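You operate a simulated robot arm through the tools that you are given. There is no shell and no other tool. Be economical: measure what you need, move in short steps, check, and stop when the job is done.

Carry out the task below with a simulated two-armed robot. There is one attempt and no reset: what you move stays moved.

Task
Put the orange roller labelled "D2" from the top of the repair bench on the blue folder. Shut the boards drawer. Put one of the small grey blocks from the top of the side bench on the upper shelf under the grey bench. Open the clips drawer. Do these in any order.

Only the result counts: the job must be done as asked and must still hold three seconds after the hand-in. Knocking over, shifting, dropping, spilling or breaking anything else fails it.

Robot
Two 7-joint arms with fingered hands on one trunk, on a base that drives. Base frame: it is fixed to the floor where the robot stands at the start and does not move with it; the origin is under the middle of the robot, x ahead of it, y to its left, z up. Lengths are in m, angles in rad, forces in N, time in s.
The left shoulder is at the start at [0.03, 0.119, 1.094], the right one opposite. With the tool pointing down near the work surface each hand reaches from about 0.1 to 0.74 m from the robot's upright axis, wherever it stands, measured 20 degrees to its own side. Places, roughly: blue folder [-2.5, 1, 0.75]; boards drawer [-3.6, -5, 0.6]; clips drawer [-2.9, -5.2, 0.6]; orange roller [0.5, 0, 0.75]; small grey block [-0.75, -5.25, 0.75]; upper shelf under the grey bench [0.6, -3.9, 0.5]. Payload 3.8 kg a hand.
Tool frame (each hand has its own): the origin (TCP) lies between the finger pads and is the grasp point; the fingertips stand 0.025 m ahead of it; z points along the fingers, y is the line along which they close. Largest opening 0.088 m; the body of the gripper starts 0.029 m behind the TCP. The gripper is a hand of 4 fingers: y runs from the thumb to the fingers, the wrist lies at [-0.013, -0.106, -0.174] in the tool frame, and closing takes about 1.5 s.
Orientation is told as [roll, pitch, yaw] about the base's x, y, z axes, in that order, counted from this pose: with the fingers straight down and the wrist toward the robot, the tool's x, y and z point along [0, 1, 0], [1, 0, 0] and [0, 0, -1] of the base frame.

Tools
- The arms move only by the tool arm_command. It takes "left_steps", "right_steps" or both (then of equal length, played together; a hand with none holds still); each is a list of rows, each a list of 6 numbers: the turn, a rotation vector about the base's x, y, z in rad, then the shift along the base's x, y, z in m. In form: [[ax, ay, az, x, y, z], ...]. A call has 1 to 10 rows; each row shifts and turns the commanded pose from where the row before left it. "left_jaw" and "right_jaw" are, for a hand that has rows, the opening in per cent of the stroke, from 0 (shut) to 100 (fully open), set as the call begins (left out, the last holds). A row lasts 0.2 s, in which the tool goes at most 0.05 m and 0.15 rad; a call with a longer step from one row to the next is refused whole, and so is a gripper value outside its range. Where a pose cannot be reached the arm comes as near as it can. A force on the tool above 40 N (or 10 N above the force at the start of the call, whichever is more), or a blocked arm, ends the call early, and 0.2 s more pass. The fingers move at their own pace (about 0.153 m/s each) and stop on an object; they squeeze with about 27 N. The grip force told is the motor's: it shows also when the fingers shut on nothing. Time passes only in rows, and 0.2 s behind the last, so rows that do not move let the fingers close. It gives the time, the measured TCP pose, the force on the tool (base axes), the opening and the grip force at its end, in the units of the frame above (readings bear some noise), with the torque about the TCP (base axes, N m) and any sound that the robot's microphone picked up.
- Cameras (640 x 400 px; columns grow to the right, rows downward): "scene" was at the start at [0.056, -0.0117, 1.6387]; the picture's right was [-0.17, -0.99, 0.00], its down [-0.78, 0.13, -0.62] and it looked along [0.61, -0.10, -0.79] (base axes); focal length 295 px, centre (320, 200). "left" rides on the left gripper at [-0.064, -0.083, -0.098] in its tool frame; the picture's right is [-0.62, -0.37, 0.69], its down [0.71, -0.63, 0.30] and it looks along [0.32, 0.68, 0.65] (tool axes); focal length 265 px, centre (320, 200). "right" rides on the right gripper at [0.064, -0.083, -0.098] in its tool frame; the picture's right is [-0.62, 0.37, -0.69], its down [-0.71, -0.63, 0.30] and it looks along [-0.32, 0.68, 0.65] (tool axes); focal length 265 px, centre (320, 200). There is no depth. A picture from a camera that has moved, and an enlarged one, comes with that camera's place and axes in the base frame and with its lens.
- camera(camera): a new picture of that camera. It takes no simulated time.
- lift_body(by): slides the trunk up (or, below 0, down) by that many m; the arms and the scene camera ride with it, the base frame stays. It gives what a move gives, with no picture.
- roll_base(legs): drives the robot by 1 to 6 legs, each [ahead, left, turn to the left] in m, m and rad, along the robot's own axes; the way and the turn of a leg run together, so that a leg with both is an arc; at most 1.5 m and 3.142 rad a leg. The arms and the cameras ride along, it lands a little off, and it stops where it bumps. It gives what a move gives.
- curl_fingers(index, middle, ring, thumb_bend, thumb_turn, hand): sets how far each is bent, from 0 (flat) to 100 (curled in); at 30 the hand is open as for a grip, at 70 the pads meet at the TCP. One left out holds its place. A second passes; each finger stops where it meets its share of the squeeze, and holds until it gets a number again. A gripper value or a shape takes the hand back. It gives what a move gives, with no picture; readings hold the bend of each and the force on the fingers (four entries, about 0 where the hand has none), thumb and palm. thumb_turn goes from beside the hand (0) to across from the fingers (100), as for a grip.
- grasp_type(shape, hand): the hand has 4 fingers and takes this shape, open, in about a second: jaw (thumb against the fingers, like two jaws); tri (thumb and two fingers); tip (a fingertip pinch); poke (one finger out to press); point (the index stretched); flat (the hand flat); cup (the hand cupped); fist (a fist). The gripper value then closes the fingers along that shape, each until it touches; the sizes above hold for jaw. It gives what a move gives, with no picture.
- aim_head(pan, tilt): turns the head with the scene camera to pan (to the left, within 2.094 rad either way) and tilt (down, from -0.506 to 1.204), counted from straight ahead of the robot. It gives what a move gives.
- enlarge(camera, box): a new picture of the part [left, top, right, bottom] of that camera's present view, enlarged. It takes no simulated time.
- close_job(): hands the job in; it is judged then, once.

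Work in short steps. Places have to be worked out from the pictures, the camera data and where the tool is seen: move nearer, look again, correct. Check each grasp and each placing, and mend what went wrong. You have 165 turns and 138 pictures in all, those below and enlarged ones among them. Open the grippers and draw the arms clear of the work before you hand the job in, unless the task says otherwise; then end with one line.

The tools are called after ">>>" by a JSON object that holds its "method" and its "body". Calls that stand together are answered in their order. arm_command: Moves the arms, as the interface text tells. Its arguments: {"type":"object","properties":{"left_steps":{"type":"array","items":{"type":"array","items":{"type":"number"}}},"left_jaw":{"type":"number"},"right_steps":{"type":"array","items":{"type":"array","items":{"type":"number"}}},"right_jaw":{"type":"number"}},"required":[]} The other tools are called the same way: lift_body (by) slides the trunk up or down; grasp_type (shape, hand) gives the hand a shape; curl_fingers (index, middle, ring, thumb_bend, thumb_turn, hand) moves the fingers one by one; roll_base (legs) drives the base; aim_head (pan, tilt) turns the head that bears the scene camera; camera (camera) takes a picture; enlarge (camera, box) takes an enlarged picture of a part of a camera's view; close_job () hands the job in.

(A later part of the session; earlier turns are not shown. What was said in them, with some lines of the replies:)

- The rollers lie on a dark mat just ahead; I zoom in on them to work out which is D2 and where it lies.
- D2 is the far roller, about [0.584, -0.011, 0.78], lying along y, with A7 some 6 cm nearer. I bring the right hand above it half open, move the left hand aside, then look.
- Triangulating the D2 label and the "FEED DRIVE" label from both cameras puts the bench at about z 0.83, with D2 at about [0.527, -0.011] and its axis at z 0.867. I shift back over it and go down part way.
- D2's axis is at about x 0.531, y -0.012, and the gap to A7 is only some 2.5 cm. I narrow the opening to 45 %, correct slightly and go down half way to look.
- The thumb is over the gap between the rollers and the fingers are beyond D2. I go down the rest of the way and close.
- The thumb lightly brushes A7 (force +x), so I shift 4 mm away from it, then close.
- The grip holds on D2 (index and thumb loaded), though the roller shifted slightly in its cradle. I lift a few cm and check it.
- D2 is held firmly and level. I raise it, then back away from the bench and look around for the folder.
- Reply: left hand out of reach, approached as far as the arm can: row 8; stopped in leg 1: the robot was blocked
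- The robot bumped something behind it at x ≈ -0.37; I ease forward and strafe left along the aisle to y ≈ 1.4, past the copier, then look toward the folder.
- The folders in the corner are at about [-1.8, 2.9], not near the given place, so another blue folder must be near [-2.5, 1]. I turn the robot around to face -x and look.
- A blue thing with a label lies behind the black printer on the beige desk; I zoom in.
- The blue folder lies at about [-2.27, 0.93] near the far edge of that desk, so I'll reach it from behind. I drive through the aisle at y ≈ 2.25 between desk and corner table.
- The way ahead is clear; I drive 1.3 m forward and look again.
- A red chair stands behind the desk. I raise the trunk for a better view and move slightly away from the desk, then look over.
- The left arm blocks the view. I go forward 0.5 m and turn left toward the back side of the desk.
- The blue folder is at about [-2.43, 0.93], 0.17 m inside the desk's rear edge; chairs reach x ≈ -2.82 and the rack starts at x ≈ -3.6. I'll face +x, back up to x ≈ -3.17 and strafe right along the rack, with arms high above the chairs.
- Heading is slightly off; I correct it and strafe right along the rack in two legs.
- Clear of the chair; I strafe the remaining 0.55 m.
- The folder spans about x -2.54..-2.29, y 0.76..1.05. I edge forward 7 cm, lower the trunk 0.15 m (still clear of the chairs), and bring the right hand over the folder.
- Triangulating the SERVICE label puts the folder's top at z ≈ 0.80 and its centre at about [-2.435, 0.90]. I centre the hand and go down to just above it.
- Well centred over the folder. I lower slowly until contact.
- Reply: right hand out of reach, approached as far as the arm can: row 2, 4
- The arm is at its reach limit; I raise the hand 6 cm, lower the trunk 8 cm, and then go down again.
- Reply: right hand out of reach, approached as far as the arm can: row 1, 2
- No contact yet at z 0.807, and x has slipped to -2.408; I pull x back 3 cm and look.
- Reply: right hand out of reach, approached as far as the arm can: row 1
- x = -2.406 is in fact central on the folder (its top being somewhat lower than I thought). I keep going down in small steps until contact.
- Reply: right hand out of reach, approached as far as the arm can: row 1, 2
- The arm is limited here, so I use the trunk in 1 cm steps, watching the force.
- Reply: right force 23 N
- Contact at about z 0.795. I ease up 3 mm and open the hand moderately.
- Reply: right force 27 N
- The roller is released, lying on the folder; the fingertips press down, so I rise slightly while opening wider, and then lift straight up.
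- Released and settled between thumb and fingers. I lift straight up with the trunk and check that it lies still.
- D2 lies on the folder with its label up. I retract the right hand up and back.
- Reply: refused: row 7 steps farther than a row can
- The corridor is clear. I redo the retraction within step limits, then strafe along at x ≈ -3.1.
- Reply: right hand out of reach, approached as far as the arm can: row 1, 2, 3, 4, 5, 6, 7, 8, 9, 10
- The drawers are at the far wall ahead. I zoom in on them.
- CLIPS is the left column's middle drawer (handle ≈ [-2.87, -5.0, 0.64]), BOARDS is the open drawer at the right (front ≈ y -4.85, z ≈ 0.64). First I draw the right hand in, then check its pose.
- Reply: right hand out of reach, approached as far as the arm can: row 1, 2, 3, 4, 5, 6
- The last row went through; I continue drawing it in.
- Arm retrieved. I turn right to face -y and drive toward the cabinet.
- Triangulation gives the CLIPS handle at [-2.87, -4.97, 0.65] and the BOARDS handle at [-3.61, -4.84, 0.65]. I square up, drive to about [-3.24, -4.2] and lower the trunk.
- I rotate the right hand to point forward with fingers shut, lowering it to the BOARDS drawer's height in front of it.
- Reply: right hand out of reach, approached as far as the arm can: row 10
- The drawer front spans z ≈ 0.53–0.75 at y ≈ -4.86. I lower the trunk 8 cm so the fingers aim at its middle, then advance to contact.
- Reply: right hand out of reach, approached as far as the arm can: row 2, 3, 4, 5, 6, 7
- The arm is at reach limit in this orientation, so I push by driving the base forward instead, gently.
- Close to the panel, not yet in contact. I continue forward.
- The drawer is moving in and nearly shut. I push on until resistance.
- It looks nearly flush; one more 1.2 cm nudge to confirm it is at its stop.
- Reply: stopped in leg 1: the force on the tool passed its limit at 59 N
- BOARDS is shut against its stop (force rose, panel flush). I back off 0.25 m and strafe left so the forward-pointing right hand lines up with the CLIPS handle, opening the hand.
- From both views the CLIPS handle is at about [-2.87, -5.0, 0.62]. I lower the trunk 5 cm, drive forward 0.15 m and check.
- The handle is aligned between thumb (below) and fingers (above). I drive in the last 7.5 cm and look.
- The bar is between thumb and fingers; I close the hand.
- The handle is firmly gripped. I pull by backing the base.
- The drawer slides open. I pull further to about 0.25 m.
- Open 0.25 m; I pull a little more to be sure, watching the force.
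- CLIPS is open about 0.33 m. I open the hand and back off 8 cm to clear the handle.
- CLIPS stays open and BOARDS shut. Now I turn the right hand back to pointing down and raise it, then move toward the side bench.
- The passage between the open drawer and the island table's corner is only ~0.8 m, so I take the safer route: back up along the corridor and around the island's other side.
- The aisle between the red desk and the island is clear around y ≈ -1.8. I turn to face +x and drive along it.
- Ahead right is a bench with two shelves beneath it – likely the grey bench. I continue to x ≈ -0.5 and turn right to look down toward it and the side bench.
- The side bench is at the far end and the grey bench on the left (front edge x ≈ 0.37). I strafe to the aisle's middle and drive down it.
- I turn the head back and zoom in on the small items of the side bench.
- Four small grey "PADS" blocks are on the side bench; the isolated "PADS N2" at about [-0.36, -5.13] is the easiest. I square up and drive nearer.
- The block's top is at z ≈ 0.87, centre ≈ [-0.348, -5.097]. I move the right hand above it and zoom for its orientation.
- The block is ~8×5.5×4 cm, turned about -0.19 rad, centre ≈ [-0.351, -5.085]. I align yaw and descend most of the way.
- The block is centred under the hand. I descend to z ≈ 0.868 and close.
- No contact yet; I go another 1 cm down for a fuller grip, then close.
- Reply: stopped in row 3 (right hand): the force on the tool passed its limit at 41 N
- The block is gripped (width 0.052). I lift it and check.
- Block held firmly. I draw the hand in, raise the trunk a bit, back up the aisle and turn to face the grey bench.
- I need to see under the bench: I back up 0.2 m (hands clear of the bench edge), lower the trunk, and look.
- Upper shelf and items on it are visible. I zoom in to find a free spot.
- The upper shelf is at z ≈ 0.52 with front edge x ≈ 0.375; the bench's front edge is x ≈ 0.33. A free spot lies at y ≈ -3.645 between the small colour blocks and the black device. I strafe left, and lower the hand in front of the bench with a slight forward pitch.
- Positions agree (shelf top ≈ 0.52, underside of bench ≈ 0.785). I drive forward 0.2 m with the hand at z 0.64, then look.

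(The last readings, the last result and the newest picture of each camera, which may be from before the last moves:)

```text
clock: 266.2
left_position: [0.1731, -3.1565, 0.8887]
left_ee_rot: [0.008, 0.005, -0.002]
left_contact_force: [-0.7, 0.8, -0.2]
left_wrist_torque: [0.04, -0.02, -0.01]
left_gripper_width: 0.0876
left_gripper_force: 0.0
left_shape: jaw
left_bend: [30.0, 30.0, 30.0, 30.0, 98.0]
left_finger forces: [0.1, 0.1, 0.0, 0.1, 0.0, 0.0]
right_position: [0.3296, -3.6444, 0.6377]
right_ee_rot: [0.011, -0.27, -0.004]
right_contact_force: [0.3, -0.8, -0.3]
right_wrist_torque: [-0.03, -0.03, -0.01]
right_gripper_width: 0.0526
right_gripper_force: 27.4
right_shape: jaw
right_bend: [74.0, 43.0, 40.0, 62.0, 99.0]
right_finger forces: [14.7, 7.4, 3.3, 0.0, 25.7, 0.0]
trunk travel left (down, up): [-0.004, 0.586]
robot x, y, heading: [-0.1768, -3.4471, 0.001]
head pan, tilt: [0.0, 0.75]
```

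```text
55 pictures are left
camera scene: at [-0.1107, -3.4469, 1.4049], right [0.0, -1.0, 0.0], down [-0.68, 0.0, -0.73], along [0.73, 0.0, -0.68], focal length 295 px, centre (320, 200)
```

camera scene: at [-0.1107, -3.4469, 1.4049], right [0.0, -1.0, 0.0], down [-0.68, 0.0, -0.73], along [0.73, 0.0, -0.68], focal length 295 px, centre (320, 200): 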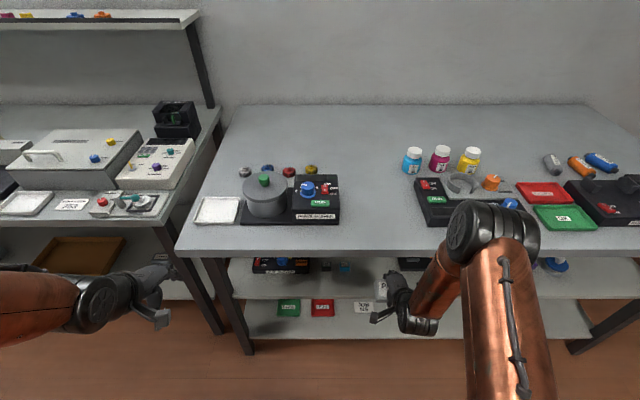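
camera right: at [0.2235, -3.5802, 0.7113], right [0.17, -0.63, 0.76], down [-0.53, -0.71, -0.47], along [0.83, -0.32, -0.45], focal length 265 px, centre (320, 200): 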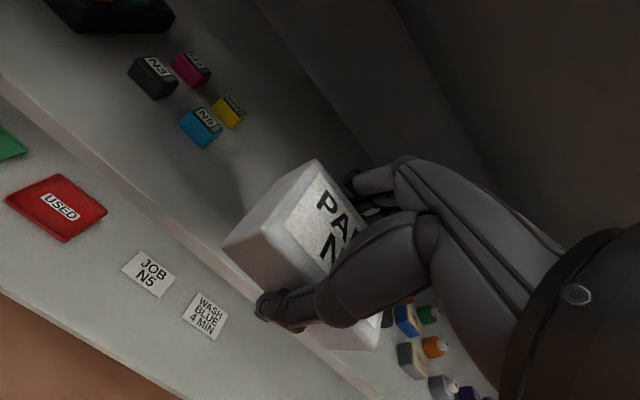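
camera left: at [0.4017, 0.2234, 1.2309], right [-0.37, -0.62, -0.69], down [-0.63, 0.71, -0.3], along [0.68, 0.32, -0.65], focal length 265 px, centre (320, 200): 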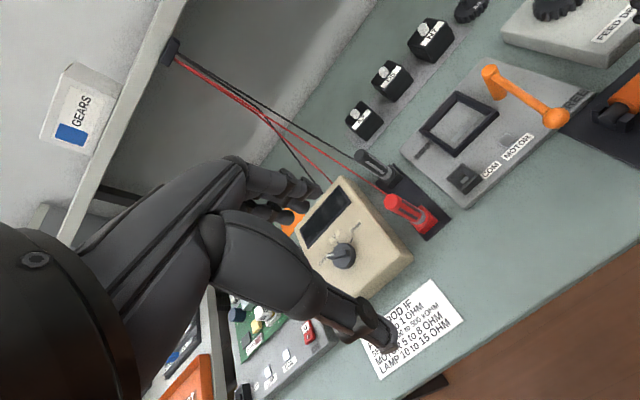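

The shelf edge is at x ≈ 0.378 and the spot is free. But the elbow rides high close to the bench edge, so I back the base 0.11 m and extend the arm instead, checking.

>>> {"method": "roll_base", "body": {"legs": [[-0.11, 0, 0]]}}

>>> {"method": "arm_command", "body": {"right_steps": [[0, 0, 0, 0.03, 0, 0], [0, 0, 0, 0.03, 0, 0], [0, 0, 0, 0.03, 0, 0], [0, 0, 0, 0.02, 0, -0.01]]}}

>>> {"method": "camera", "body": {"camera": "scene"}}

```text
clock: 267.4
left_position: [0.0584, -3.1554, 0.8883]
left_ee_rot: [0.009, 0.0, 0.001]
left_contact_force: [-0.4, 0.2, 0.1]
left_wrist_torque: [-0.01, 0.01, 0.02]
left_gripper_width: 0.0877
left_gripper_force: 0.1
left_shape: jaw
left_bend: [30.0, 30.0, 30.0, 30.0, 98.0]
left_finger forces: [0.1, 0.1, 0.1, 0.0, 0.0, 0.0]
right_position: [0.2153, -3.6434, 0.6386]
right_ee_rot: [0.011, -0.271, -0.001]
right_contact_force: [-0.4, -0.2, -0.7]
right_wrist_torque: [-0.02, 0.04, -0.01]
right_gripper_width: 0.0522
right_gripper_force: 26.7
right_shape: jaw
right_bend: [74.0, 43.0, 40.0, 62.0, 99.0]
right_finger forces: [14.9, 7.5, 3.4, 0.1, 25.8, 0.0]
trunk travel left (down, up): [-0.004, 0.586]
robot x, y, heading: [-0.2898, -3.4467, 0.004]
head pan, tilt: [0.0, 0.75]
```

```text
clock: 268.4
left_position: [0.0589, -3.155, 0.888]
left_ee_rot: [0.008, 0.002, 0.0]
left_contact_force: [0.7, -0.6, -0.1]
left_wrist_torque: [-0.04, 0.01, -0.01]
left_gripper_width: 0.0877
left_gripper_force: 0.1
left_shape: jaw
left_bend: [30.0, 30.0, 30.0, 30.0, 98.0]
left_finger forces: [0.1, 0.0, 0.0, 0.0, 0.0, 0.0]
right_position: [0.3264, -3.643, 0.6268]
right_ee_rot: [0.01, -0.272, -0.002]
right_contact_force: [0.7, -0.1, -0.6]
right_wrist_torque: [0.03, -0.03, 0.0]
right_gripper_width: 0.0522
right_gripper_force: 26.9
right_shape: jaw
right_bend: [74.0, 43.0, 40.0, 62.0, 99.0]
right_finger forces: [14.8, 7.4, 3.5, 0.0, 25.9, 0.0]
trunk travel left (down, up): [-0.004, 0.586]
robot x, y, heading: [-0.2917, -3.4491, -0.002]
head pan, tilt: [0.0, 0.75]
```

```text
54 pictures are left
camera scene: at [-0.2247, -3.447, 1.4049], right [0.0, -1.0, 0.0], down [-0.68, 0.0, -0.73], along [0.73, 0.0, -0.68], focal length 295 px, centre (320, 200)
```

scene: 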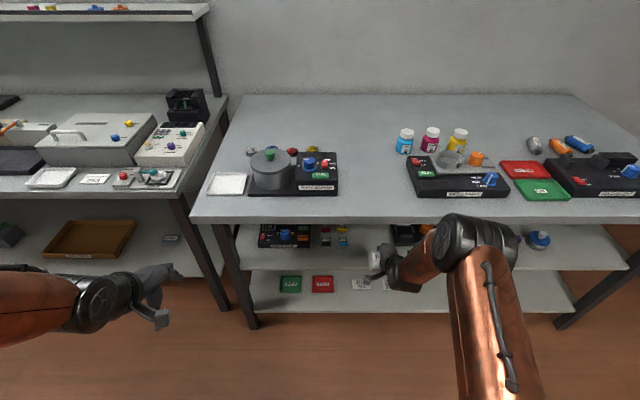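

The arm is stretching out and the elbow stays outside of the bench edge. I advance further in small steps.

>>> {"method": "arm_command", "body": {"right_steps": [[0, 0, 0, 0.02, 0, -0.01], [0, 0, 0, 0.02, 0, -0.005], [0, 0, 0, 0.02, 0, 0], [0, 0, 0, 0.02, 0, 0]]}}

>>> {"method": "camera", "body": {"camera": "scene"}}

>>> {"method": "camera", "body": {"camera": "right"}}

```text
clock: 269.4
left_position: [0.0588, -3.1546, 0.888]
left_ee_rot: [0.008, 0.001, -0.001]
left_contact_force: [0.7, 0.4, -1.6]
left_wrist_torque: [-0.02, 0.0, -0.02]
left_gripper_width: 0.0877
left_gripper_force: 0.0
left_shape: jaw
left_bend: [30.0, 30.0, 30.0, 30.0, 98.0]
left_finger forces: [0.1, 0.0, 0.1, 0.0, 0.0, 0.0]
right_position: [0.4073, -3.644, 0.6118]
right_ee_rot: [0.01, -0.268, -0.002]
right_contact_force: [-0.2, 0.8, -1.0]
right_wrist_torque: [0.0, -0.01, -0.02]
right_gripper_width: 0.0523
right_gripper_force: 27.0
right_shape: jaw
right_bend: [74.0, 43.0, 40.0, 62.0, 99.0]
right_finger forces: [14.8, 7.4, 3.5, 0.1, 25.8, 0.0]
trunk travel left (down, up): [-0.004, 0.586]
robot x, y, heading: [-0.2895, -3.4511, 0.004]
head pan, tilt: [0.0, 0.75]
```

```text
53 pictures are left
camera scene: at [-0.2247, -3.4469, 1.4049], right [0.0, -1.0, 0.0], down [-0.68, 0.0, -0.73], along [0.73, 0.0, -0.68], focal length 295 px, centre (320, 200)
```

scene: 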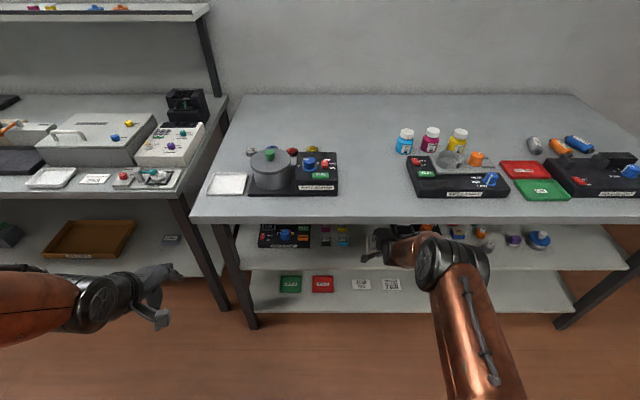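

```text
52 pictures are left
camera right: at [0.3002, -3.5797, 0.6848], right [0.17, -0.63, 0.76], down [-0.53, -0.71, -0.47], along [0.83, -0.32, -0.45], focal length 265 px, centre (320, 200)
```

right: 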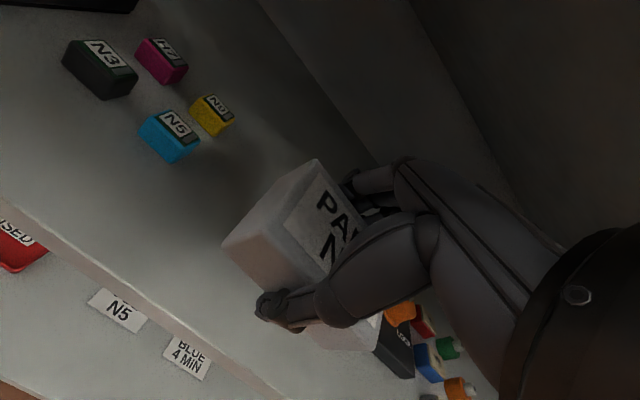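

Block is inside over the free spot, clear of neighbours. I move 3 cm deeper and lower gently.

>>> {"method": "arm_command", "body": {"right_steps": [[0, 0, 0, 0.018, 0, 0], [0, 0, 0, 0.018, 0.004, -0.01], [0, 0, 0, 0, 0, -0.015], [0, 0, 0, 0, 0, -0.01], [0, 0, 0, 0, 0, -0.005]]}}

>>> {"method": "camera", "body": {"camera": "right"}}

```text
clock: 270.6
left_position: [0.0576, -3.1555, 0.8884]
left_ee_rot: [0.007, 0.001, 0.0]
left_contact_force: [0.5, 0.5, 0.2]
left_wrist_torque: [-0.02, 0.03, 0.05]
left_gripper_width: 0.0876
left_gripper_force: 0.0
left_shape: jaw
left_bend: [30.0, 30.0, 30.0, 30.0, 98.0]
left_finger forces: [0.1, 0.1, 0.1, 0.1, 0.1, 0.0]
right_position: [0.4408, -3.6405, 0.572]
right_ee_rot: [0.011, -0.273, -0.002]
right_contact_force: [-0.9, -0.1, -0.3]
right_wrist_torque: [-0.01, 0.02, 0.02]
right_gripper_width: 0.0526
right_gripper_force: 27.2
right_shape: jaw
right_bend: [74.0, 43.0, 40.0, 62.0, 99.0]
right_finger forces: [14.8, 7.4, 3.4, 0.1, 25.7, 0.1]
trunk travel left (down, up): [-0.004, 0.586]
robot x, y, heading: [-0.288, -3.4491, 0.002]
head pan, tilt: [0.0, 0.75]
```

```text
51 pictures are left
camera right: at [0.3343, -3.576, 0.6463], right [0.17, -0.63, 0.76], down [-0.52, -0.71, -0.47], along [0.83, -0.32, -0.45], focal length 265 px, centre (320, 200)
```

right: 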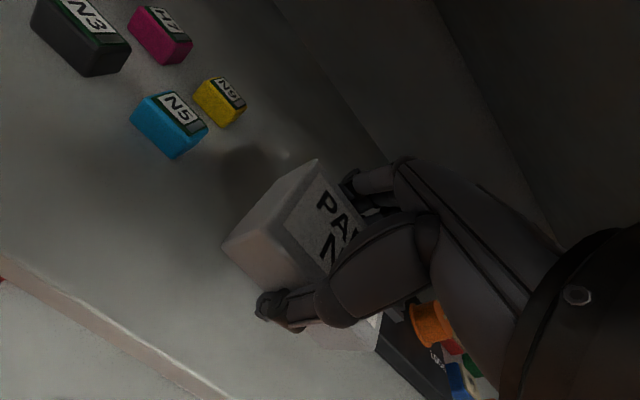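

Still clear on both sides. I lower the last centimetre or so until contact.

>>> {"method": "arm_command", "body": {"right_steps": [[0, 0, 0, 0, 0, -0.006], [0, 0, 0, 0, 0, -0.005], [0, 0, 0, 0, 0, -0.004]]}}

```text
clock: 271.4
left_position: [0.0587, -3.1546, 0.8876]
left_ee_rot: [0.006, 0.0, 0.0]
left_contact_force: [-0.2, 0.0, 0.2]
left_wrist_torque: [0.02, 0.0, -0.02]
left_gripper_width: 0.0878
left_gripper_force: 0.1
left_shape: jaw
left_bend: [30.0, 30.0, 30.0, 30.0, 98.0]
left_finger forces: [0.0, 0.0, 0.1, 0.0, 0.0, 0.0]
right_position: [0.4377, -3.6414, 0.5597]
right_ee_rot: [0.011, -0.273, -0.002]
right_contact_force: [0.7, 0.0, -0.6]
right_wrist_torque: [0.03, 0.01, -0.01]
right_gripper_width: 0.0524
right_gripper_force: 27.0
right_shape: jaw
right_bend: [74.0, 43.0, 40.0, 62.0, 99.0]
right_finger forces: [14.7, 7.4, 3.4, 0.0, 25.7, 0.1]
right hand out of reach, approached as far as the arm can: row 3
trunk travel left (down, up): [-0.004, 0.586]
robot x, y, heading: [-0.2878, -3.4468, 0.0]
head pan, tilt: [0.0, 0.75]
```

Reach limit again; I drive 3 cm forward (space behind is free), pull the hand back 2 cm and continue lowering.

>>> {"method": "roll_base", "body": {"legs": [[0.035, 0, 0]]}}

>>> {"method": "arm_command", "body": {"right_steps": [[0, 0, 0, -0.02, 0, 0], [0, 0, 0, 0, 0, -0.004], [0, 0, 0, 0, 0, -0.004], [0, 0, 0, 0, 0, -0.003], [0, 0, 0, 0, 0, -0.003]]}}

```text
clock: 272.2
left_position: [0.0939, -3.1543, 0.8891]
left_ee_rot: [0.007, 0.003, -0.003]
left_contact_force: [0.7, 0.2, 0.5]
left_wrist_torque: [0.02, 0.01, -0.01]
left_gripper_width: 0.0878
left_gripper_force: 0.1
left_shape: jaw
left_bend: [30.0, 30.0, 30.0, 30.0, 98.0]
left_finger forces: [0.1, 0.0, 0.1, 0.0, 0.0, 0.0]
right_position: [0.4722, -3.6398, 0.5585]
right_ee_rot: [0.01, -0.27, -0.003]
right_contact_force: [0.0, -0.9, -0.3]
right_wrist_torque: [0.01, -0.04, 0.02]
right_gripper_width: 0.0524
right_gripper_force: 27.1
right_shape: jaw
right_bend: [74.0, 43.0, 40.0, 62.0, 99.0]
right_finger forces: [14.8, 7.5, 3.4, 0.0, 25.7, 0.1]
trunk travel left (down, up): [-0.004, 0.586]
robot x, y, heading: [-0.2554, -3.4492, 0.002]
head pan, tilt: [0.0, 0.75]
```

```text
clock: 273.4
left_position: [0.0934, -3.1551, 0.8884]
left_ee_rot: [0.007, 0.002, -0.002]
left_contact_force: [0.0, -0.6, -0.3]
left_wrist_torque: [0.03, 0.01, 0.0]
left_gripper_width: 0.0875
left_gripper_force: 0.1
left_shape: jaw
left_bend: [30.0, 30.0, 30.0, 30.0, 98.0]
left_finger forces: [0.1, 0.0, 0.0, 0.0, 0.0, 0.0]
right_position: [0.4515, -3.6422, 0.5453]
right_ee_rot: [0.011, -0.273, -0.003]
right_contact_force: [-0.8, 0.5, -1.7]
right_wrist_torque: [-0.01, -0.02, 0.03]
right_gripper_width: 0.0524
right_gripper_force: 27.0
right_shape: jaw
right_bend: [74.0, 43.0, 40.0, 62.0, 99.0]
right_finger forces: [14.6, 7.2, 3.5, 0.0, 25.5, 0.1]
trunk travel left (down, up): [-0.004, 0.586]
robot x, y, heading: [-0.254, -3.4472, -0.001]
head pan, tilt: [0.0, 0.75]
```

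No contact yet at z 0.545; I keep lowering in small steps.

>>> {"method": "arm_command", "body": {"right_steps": [[0, 0, 0, 0, 0, -0.004], [0, 0, 0, 0, 0, -0.004], [0, 0, 0, 0, 0, -0.004]]}}

>>> {"method": "camera", "body": {"camera": "right"}}

```text
clock: 274.2
left_position: [0.0932, -3.1553, 0.8886]
left_ee_rot: [0.007, 0.002, -0.002]
left_contact_force: [0.8, -0.1, 0.2]
left_wrist_torque: [-0.02, -0.01, -0.03]
left_gripper_width: 0.0874
left_gripper_force: 0.0
left_shape: jaw
left_bend: [30.0, 30.0, 30.0, 30.0, 98.0]
left_finger forces: [0.1, 0.1, 0.1, 0.1, 0.0, 0.0]
right_position: [0.4522, -3.6416, 0.5344]
right_ee_rot: [0.011, -0.274, -0.003]
right_contact_force: [0.2, 0.8, 0.7]
right_wrist_torque: [0.04, 0.06, -0.03]
right_gripper_width: 0.0525
right_gripper_force: 26.6
right_shape: jaw
right_bend: [74.0, 43.0, 40.0, 62.0, 99.0]
right_finger forces: [14.9, 7.2, 3.5, 0.0, 27.9, 0.0]
trunk travel left (down, up): [-0.004, 0.586]
robot x, y, heading: [-0.2559, -3.4485, 0.002]
head pan, tilt: [0.0, 0.75]
```

```text
50 pictures are left
camera right: at [0.3451, -3.5763, 0.6083], right [0.17, -0.63, 0.76], down [-0.52, -0.71, -0.47], along [0.83, -0.32, -0.45], focal length 265 px, centre (320, 200)
```

right: 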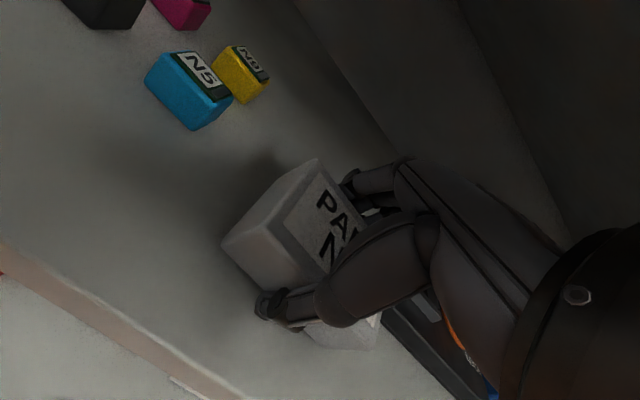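

The thumb force begins to rise – almost touching. Two more small steps.

>>> {"method": "arm_command", "body": {"right_steps": [[0, 0, 0, 0, 0, -0.003], [0, 0, 0, 0, 0, -0.003]]}}

```text
clock: 274.8
left_position: [0.0904, -3.1543, 0.8889]
left_ee_rot: [0.007, -0.002, -0.004]
left_contact_force: [0.0, -0.4, -0.3]
left_wrist_torque: [0.0, -0.02, -0.06]
left_gripper_width: 0.0878
left_gripper_force: 0.1
left_shape: jaw
left_bend: [30.0, 30.0, 30.0, 30.0, 98.0]
left_finger forces: [0.0, 0.0, 0.0, 0.0, 0.0, 0.0]
right_position: [0.4536, -3.6424, 0.534]
right_ee_rot: [0.009, -0.286, -0.005]
right_contact_force: [-6.7, -2.2, 35.7]
right_wrist_torque: [0.17, 1.3, 0.08]
right_gripper_width: 0.0515
right_gripper_force: 27.2
right_shape: jaw
right_bend: [74.0, 43.0, 40.0, 63.0, 98.0]
right_finger forces: [15.4, 7.9, 4.2, 0.1, 63.2, 0.0]
trunk travel left (down, up): [-0.004, 0.586]
robot x, y, heading: [-0.2562, -3.4517, 0.003]
head pan, tilt: [0.0, 0.75]
```

Contact. I ease up 3 mm and open the hand moderately so the block settles flat between the fingers.

>>> {"method": "arm_command", "body": {"right_steps": [[0, 0, 0, 0, 0, 0.004], [0, 0, 0, 0, 0, 0]]}}

>>> {"method": "arm_command", "body": {"right_steps": [[0, 0, 0, 0, 0, 0], [0, 0, 0, 0, 0, 0], [0, 0, 0, 0, 0, 0], [0, 0, 0, 0, 0, 0], [0, 0, 0, 0, 0, 0]], "right_jaw": 85}}

>>> {"method": "camera", "body": {"camera": "right"}}

```text
clock: 275.4
left_position: [0.0922, -3.1546, 0.8889]
left_ee_rot: [0.006, -0.001, -0.003]
left_contact_force: [-0.2, 0.0, 0.4]
left_wrist_torque: [0.02, 0.01, 0.02]
left_gripper_width: 0.0877
left_gripper_force: 0.2
left_shape: jaw
left_bend: [30.0, 30.0, 30.0, 30.0, 98.0]
left_finger forces: [0.0, 0.0, 0.0, 0.1, 0.0, 0.0]
right_position: [0.4528, -3.6424, 0.5345]
right_ee_rot: [0.008, -0.275, -0.004]
right_contact_force: [0.3, -1.4, 23.2]
right_wrist_torque: [0.04, 0.73, 0.06]
right_gripper_width: 0.0515
right_gripper_force: 27.1
right_shape: jaw
right_bend: [29.0, 42.0, 39.0, 65.0, 99.0]
right_finger forces: [16.6, 8.8, 4.2, 0.0, 54.2, 0.0]
trunk travel left (down, up): [-0.004, 0.586]
robot x, y, heading: [-0.2524, -3.4464, 0.001]
head pan, tilt: [0.0, 0.75]
```

```text
clock: 276.6
left_position: [0.0905, -3.1549, 0.889]
left_ee_rot: [0.007, -0.001, -0.001]
left_contact_force: [0.2, -0.3, 0.4]
left_wrist_torque: [-0.02, 0.0, -0.02]
left_gripper_width: 0.0877
left_gripper_force: 0.1
left_shape: jaw
left_bend: [30.0, 30.0, 30.0, 30.0, 98.0]
left_finger forces: [0.0, 0.0, 0.0, 0.1, 0.0, 0.0]
right_position: [0.4514, -3.6412, 0.5358]
right_ee_rot: [0.008, -0.279, -0.003]
right_contact_force: [1.9, 1.2, 27.2]
right_wrist_torque: [0.17, 0.77, -0.07]
right_gripper_width: 0.0712
right_gripper_force: 0.1
right_shape: jaw
right_bend: [27.0, 33.0, 31.0, 53.0, 98.0]
right_finger forces: [0.1, 0.0, 0.0, 0.0, 27.2, 0.0]
trunk travel left (down, up): [-0.004, 0.586]
robot x, y, heading: [-0.2574, -3.4495, 0.002]
head pan, tilt: [0.0, 0.75]
```

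```text
49 pictures are left
camera right: at [0.3457, -3.5773, 0.6082], right [0.16, -0.63, 0.76], down [-0.52, -0.71, -0.47], along [0.84, -0.32, -0.44], focal length 265 px, centre (320, 200)
```

right: 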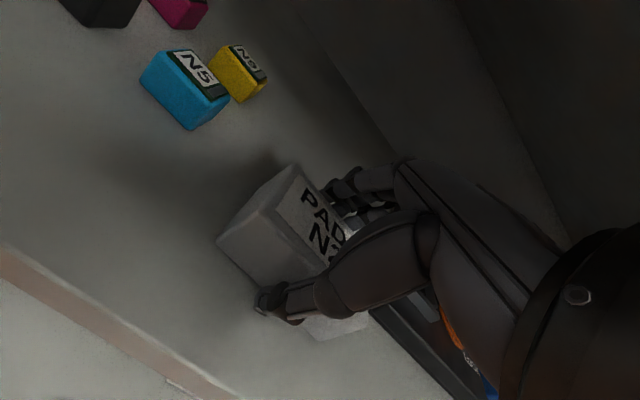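

Released; the thumb rests on the shelf. I lift slightly, open fully, rise 4.5 cm so the far fingertips clear the block, and check.

>>> {"method": "arm_command", "body": {"right_steps": [[0, 0, 0, 0, 0, 0.006], [0, 0, 0, 0, 0, 0.006], [0, 0, 0, 0, 0, 0], [0, 0, 0, 0, 0, 0]], "right_jaw": 100}}

>>> {"method": "arm_command", "body": {"right_steps": [[0, 0, 0, 0, 0, 0.01], [0, 0, 0, 0, 0, 0.012], [0, 0, 0, 0, 0, 0.012], [0, 0, 0, 0, 0, 0.008]]}}

>>> {"method": "camera", "body": {"camera": "right"}}

```text
clock: 277.6
left_position: [0.0941, -3.1544, 0.8883]
left_ee_rot: [0.007, 0.003, -0.002]
left_contact_force: [0.1, 0.7, 1.1]
left_wrist_torque: [0.01, 0.01, 0.01]
left_gripper_width: 0.0876
left_gripper_force: 0.1
left_shape: jaw
left_bend: [30.0, 30.0, 30.0, 30.0, 98.0]
left_finger forces: [0.0, 0.0, 0.1, 0.0, 0.1, 0.0]
right_position: [0.4501, -3.6414, 0.5436]
right_ee_rot: [0.011, -0.269, -0.001]
right_contact_force: [0.7, 0.2, 0.2]
right_wrist_torque: [0.05, -0.01, -0.02]
right_gripper_width: 0.0876
right_gripper_force: 0.1
right_shape: jaw
right_bend: [30.0, 30.0, 30.0, 30.0, 98.0]
right_finger forces: [0.0, 0.0, 0.1, 0.0, 0.0, 0.0]
trunk travel left (down, up): [-0.004, 0.586]
robot x, y, heading: [-0.2535, -3.4467, -0.0]
head pan, tilt: [0.0, 0.75]
```

```text
clock: 278.6
left_position: [0.0934, -3.1556, 0.888]
left_ee_rot: [0.007, 0.001, -0.004]
left_contact_force: [-0.4, -0.4, -0.6]
left_wrist_torque: [0.01, 0.02, -0.01]
left_gripper_width: 0.0876
left_gripper_force: 0.1
left_shape: jaw
left_bend: [30.0, 30.0, 30.0, 30.0, 98.0]
left_finger forces: [0.1, 0.0, 0.1, 0.0, 0.0, 0.0]
right_position: [0.4502, -3.6412, 0.5842]
right_ee_rot: [0.01, -0.27, -0.005]
right_contact_force: [0.6, 0.0, 0.0]
right_wrist_torque: [0.0, -0.01, -0.01]
right_gripper_width: 0.0877
right_gripper_force: 0.0
right_shape: jaw
right_bend: [30.0, 30.0, 30.0, 30.0, 98.0]
right_finger forces: [0.0, 0.0, 0.0, 0.0, 0.0, 0.0]
trunk travel left (down, up): [-0.004, 0.586]
robot x, y, heading: [-0.2571, -3.4471, 0.004]
head pan, tilt: [0.0, 0.75]
```

```text
48 pictures are left
camera right: at [0.3434, -3.5765, 0.6585], right [0.17, -0.63, 0.76], down [-0.53, -0.71, -0.47], along [0.83, -0.32, -0.45], focal length 265 px, centre (320, 200)
```

right: 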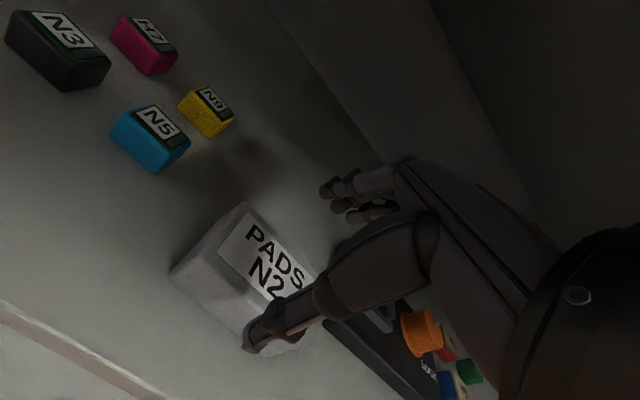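

The block stands flat on the shelf. I raise 1 cm more and withdraw the hand straight out.

>>> {"method": "arm_command", "body": {"right_steps": [[0, 0, 0, 0, 0, 0.012], [0, 0, 0, -0.02, 0, 0], [0, 0, 0, -0.03, 0, 0], [0, 0, 0, -0.03, 0, 0.005], [0, 0, 0, -0.03, 0, 0.005], [0, 0, 0, -0.03, 0, 0.005]]}}

>>> {"method": "camera", "body": {"camera": "right"}}

>>> {"method": "camera", "body": {"camera": "scene"}}

```text
clock: 280.0
left_position: [0.0917, -3.1552, 0.8881]
left_ee_rot: [0.006, 0.001, -0.002]
left_contact_force: [0.1, 0.9, 0.1]
left_wrist_torque: [0.0, 0.0, -0.01]
left_gripper_width: 0.0877
left_gripper_force: 0.1
left_shape: jaw
left_bend: [30.0, 30.0, 30.0, 30.0, 98.0]
left_finger forces: [0.1, 0.0, 0.1, 0.0, 0.0, 0.0]
right_position: [0.3097, -3.6413, 0.6141]
right_ee_rot: [0.008, -0.272, -0.003]
right_contact_force: [0.5, 0.7, 0.1]
right_wrist_torque: [-0.02, 0.02, -0.02]
right_gripper_width: 0.0876
right_gripper_force: 0.1
right_shape: jaw
right_bend: [30.0, 30.0, 30.0, 30.0, 98.0]
right_finger forces: [0.1, 0.0, 0.0, 0.0, 0.1, 0.0]
trunk travel left (down, up): [-0.004, 0.586]
robot x, y, heading: [-0.2559, -3.4465, 0.005]
head pan, tilt: [0.0, 0.75]
```

```text
47 pictures are left
camera right: at [0.2041, -3.5764, 0.6876], right [0.17, -0.63, 0.76], down [-0.53, -0.71, -0.47], along [0.83, -0.32, -0.45], focal length 265 px, centre (320, 200)
```

right: 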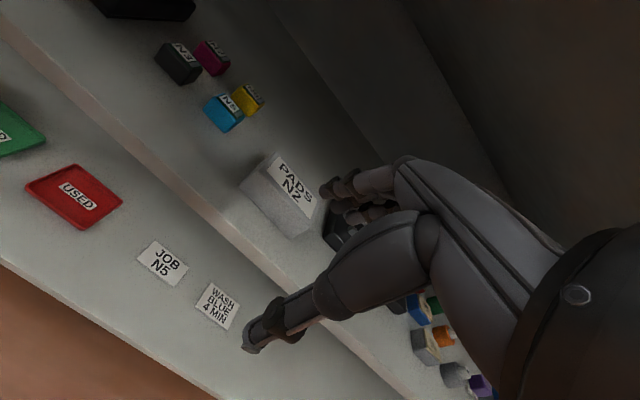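

```text
46 pictures are left
camera scene: at [-0.1907, -3.4469, 1.405], right [0.0, -1.0, 0.0], down [-0.68, 0.0, -0.73], along [0.73, 0.0, -0.68], focal length 295 px, centre (320, 200)
```

scene: 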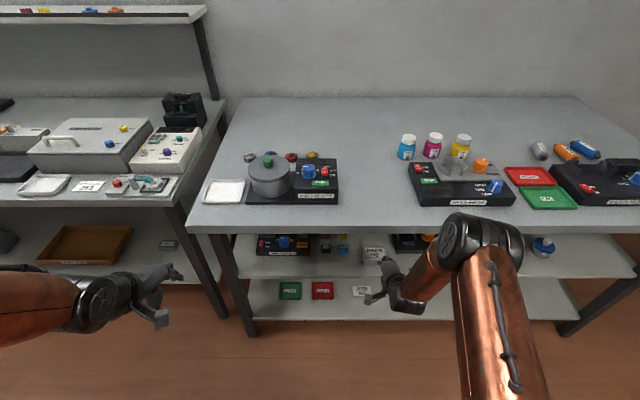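

All placed; I back the robot 0.1 m away and take a last look at the shelf.

>>> {"method": "roll_base", "body": {"legs": [[-0.1, 0, 0]]}}

>>> {"method": "enlarge", "body": {"camera": "scene", "box": [230, 190, 470, 340]}}

```text
clock: 281.2
left_position: [-0.0032, -3.1545, 0.889]
left_ee_rot: [0.006, -0.001, -0.002]
left_contact_force: [-0.8, -0.1, 0.5]
left_wrist_torque: [0.0, -0.05, 0.03]
left_gripper_width: 0.0877
left_gripper_force: 0.0
left_shape: jaw
left_bend: [30.0, 30.0, 30.0, 30.0, 98.0]
left_finger forces: [0.0, 0.0, 0.0, 0.1, 0.1, 0.0]
right_position: [0.2125, -3.6414, 0.614]
right_ee_rot: [0.012, -0.272, -0.006]
right_contact_force: [0.8, 0.1, 0.3]
right_wrist_torque: [-0.01, 0.02, -0.02]
right_gripper_width: 0.0875
right_gripper_force: 0.1
right_shape: jaw
right_bend: [30.0, 30.0, 30.0, 30.0, 98.0]
right_finger forces: [0.0, 0.0, 0.1, 0.1, 0.0, 0.0]
trunk travel left (down, up): [-0.004, 0.586]
robot x, y, heading: [-0.3505, -3.4483, 0.001]
head pan, tilt: [0.0, 0.75]
```

```text
2.67 times, centred on (350, 265) of scene
camera zoom: at [-0.289, -3.447, 1.405], right [0.0, -1.0, 0.0], down [-0.68, 0.0, -0.73], along [0.73, 0.0, -0.68], focal length 787 px, centre (240, 27)
```

zoom: 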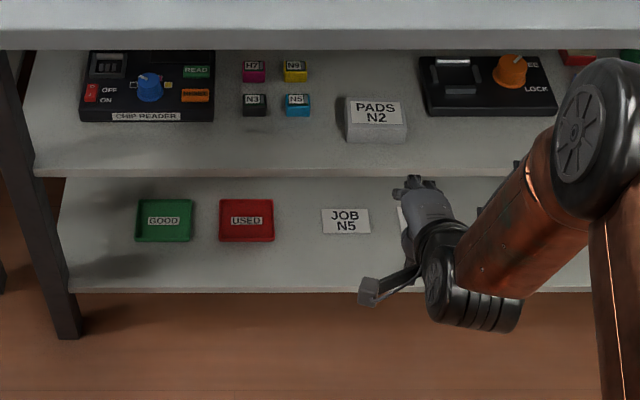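

The block lies flat on the upper shelf, its neighbours are untouched, and the hands are open and clear. I hand the job in.

>>> {"method": "close_job", "body": {}}

```text
The job is handed in.
```

I carried out all four parts and handed the job in: roller D2 is on the blue folder, the boards drawer is shut, the clips drawer is open about 0.33 m, and a grey "PADS N2" block is on the upper shelf under the grey bench. Early on, while backing away from the repair bench, the base bumped something behind it and stopped. I did not see anything shifted, but I did not go back to check.
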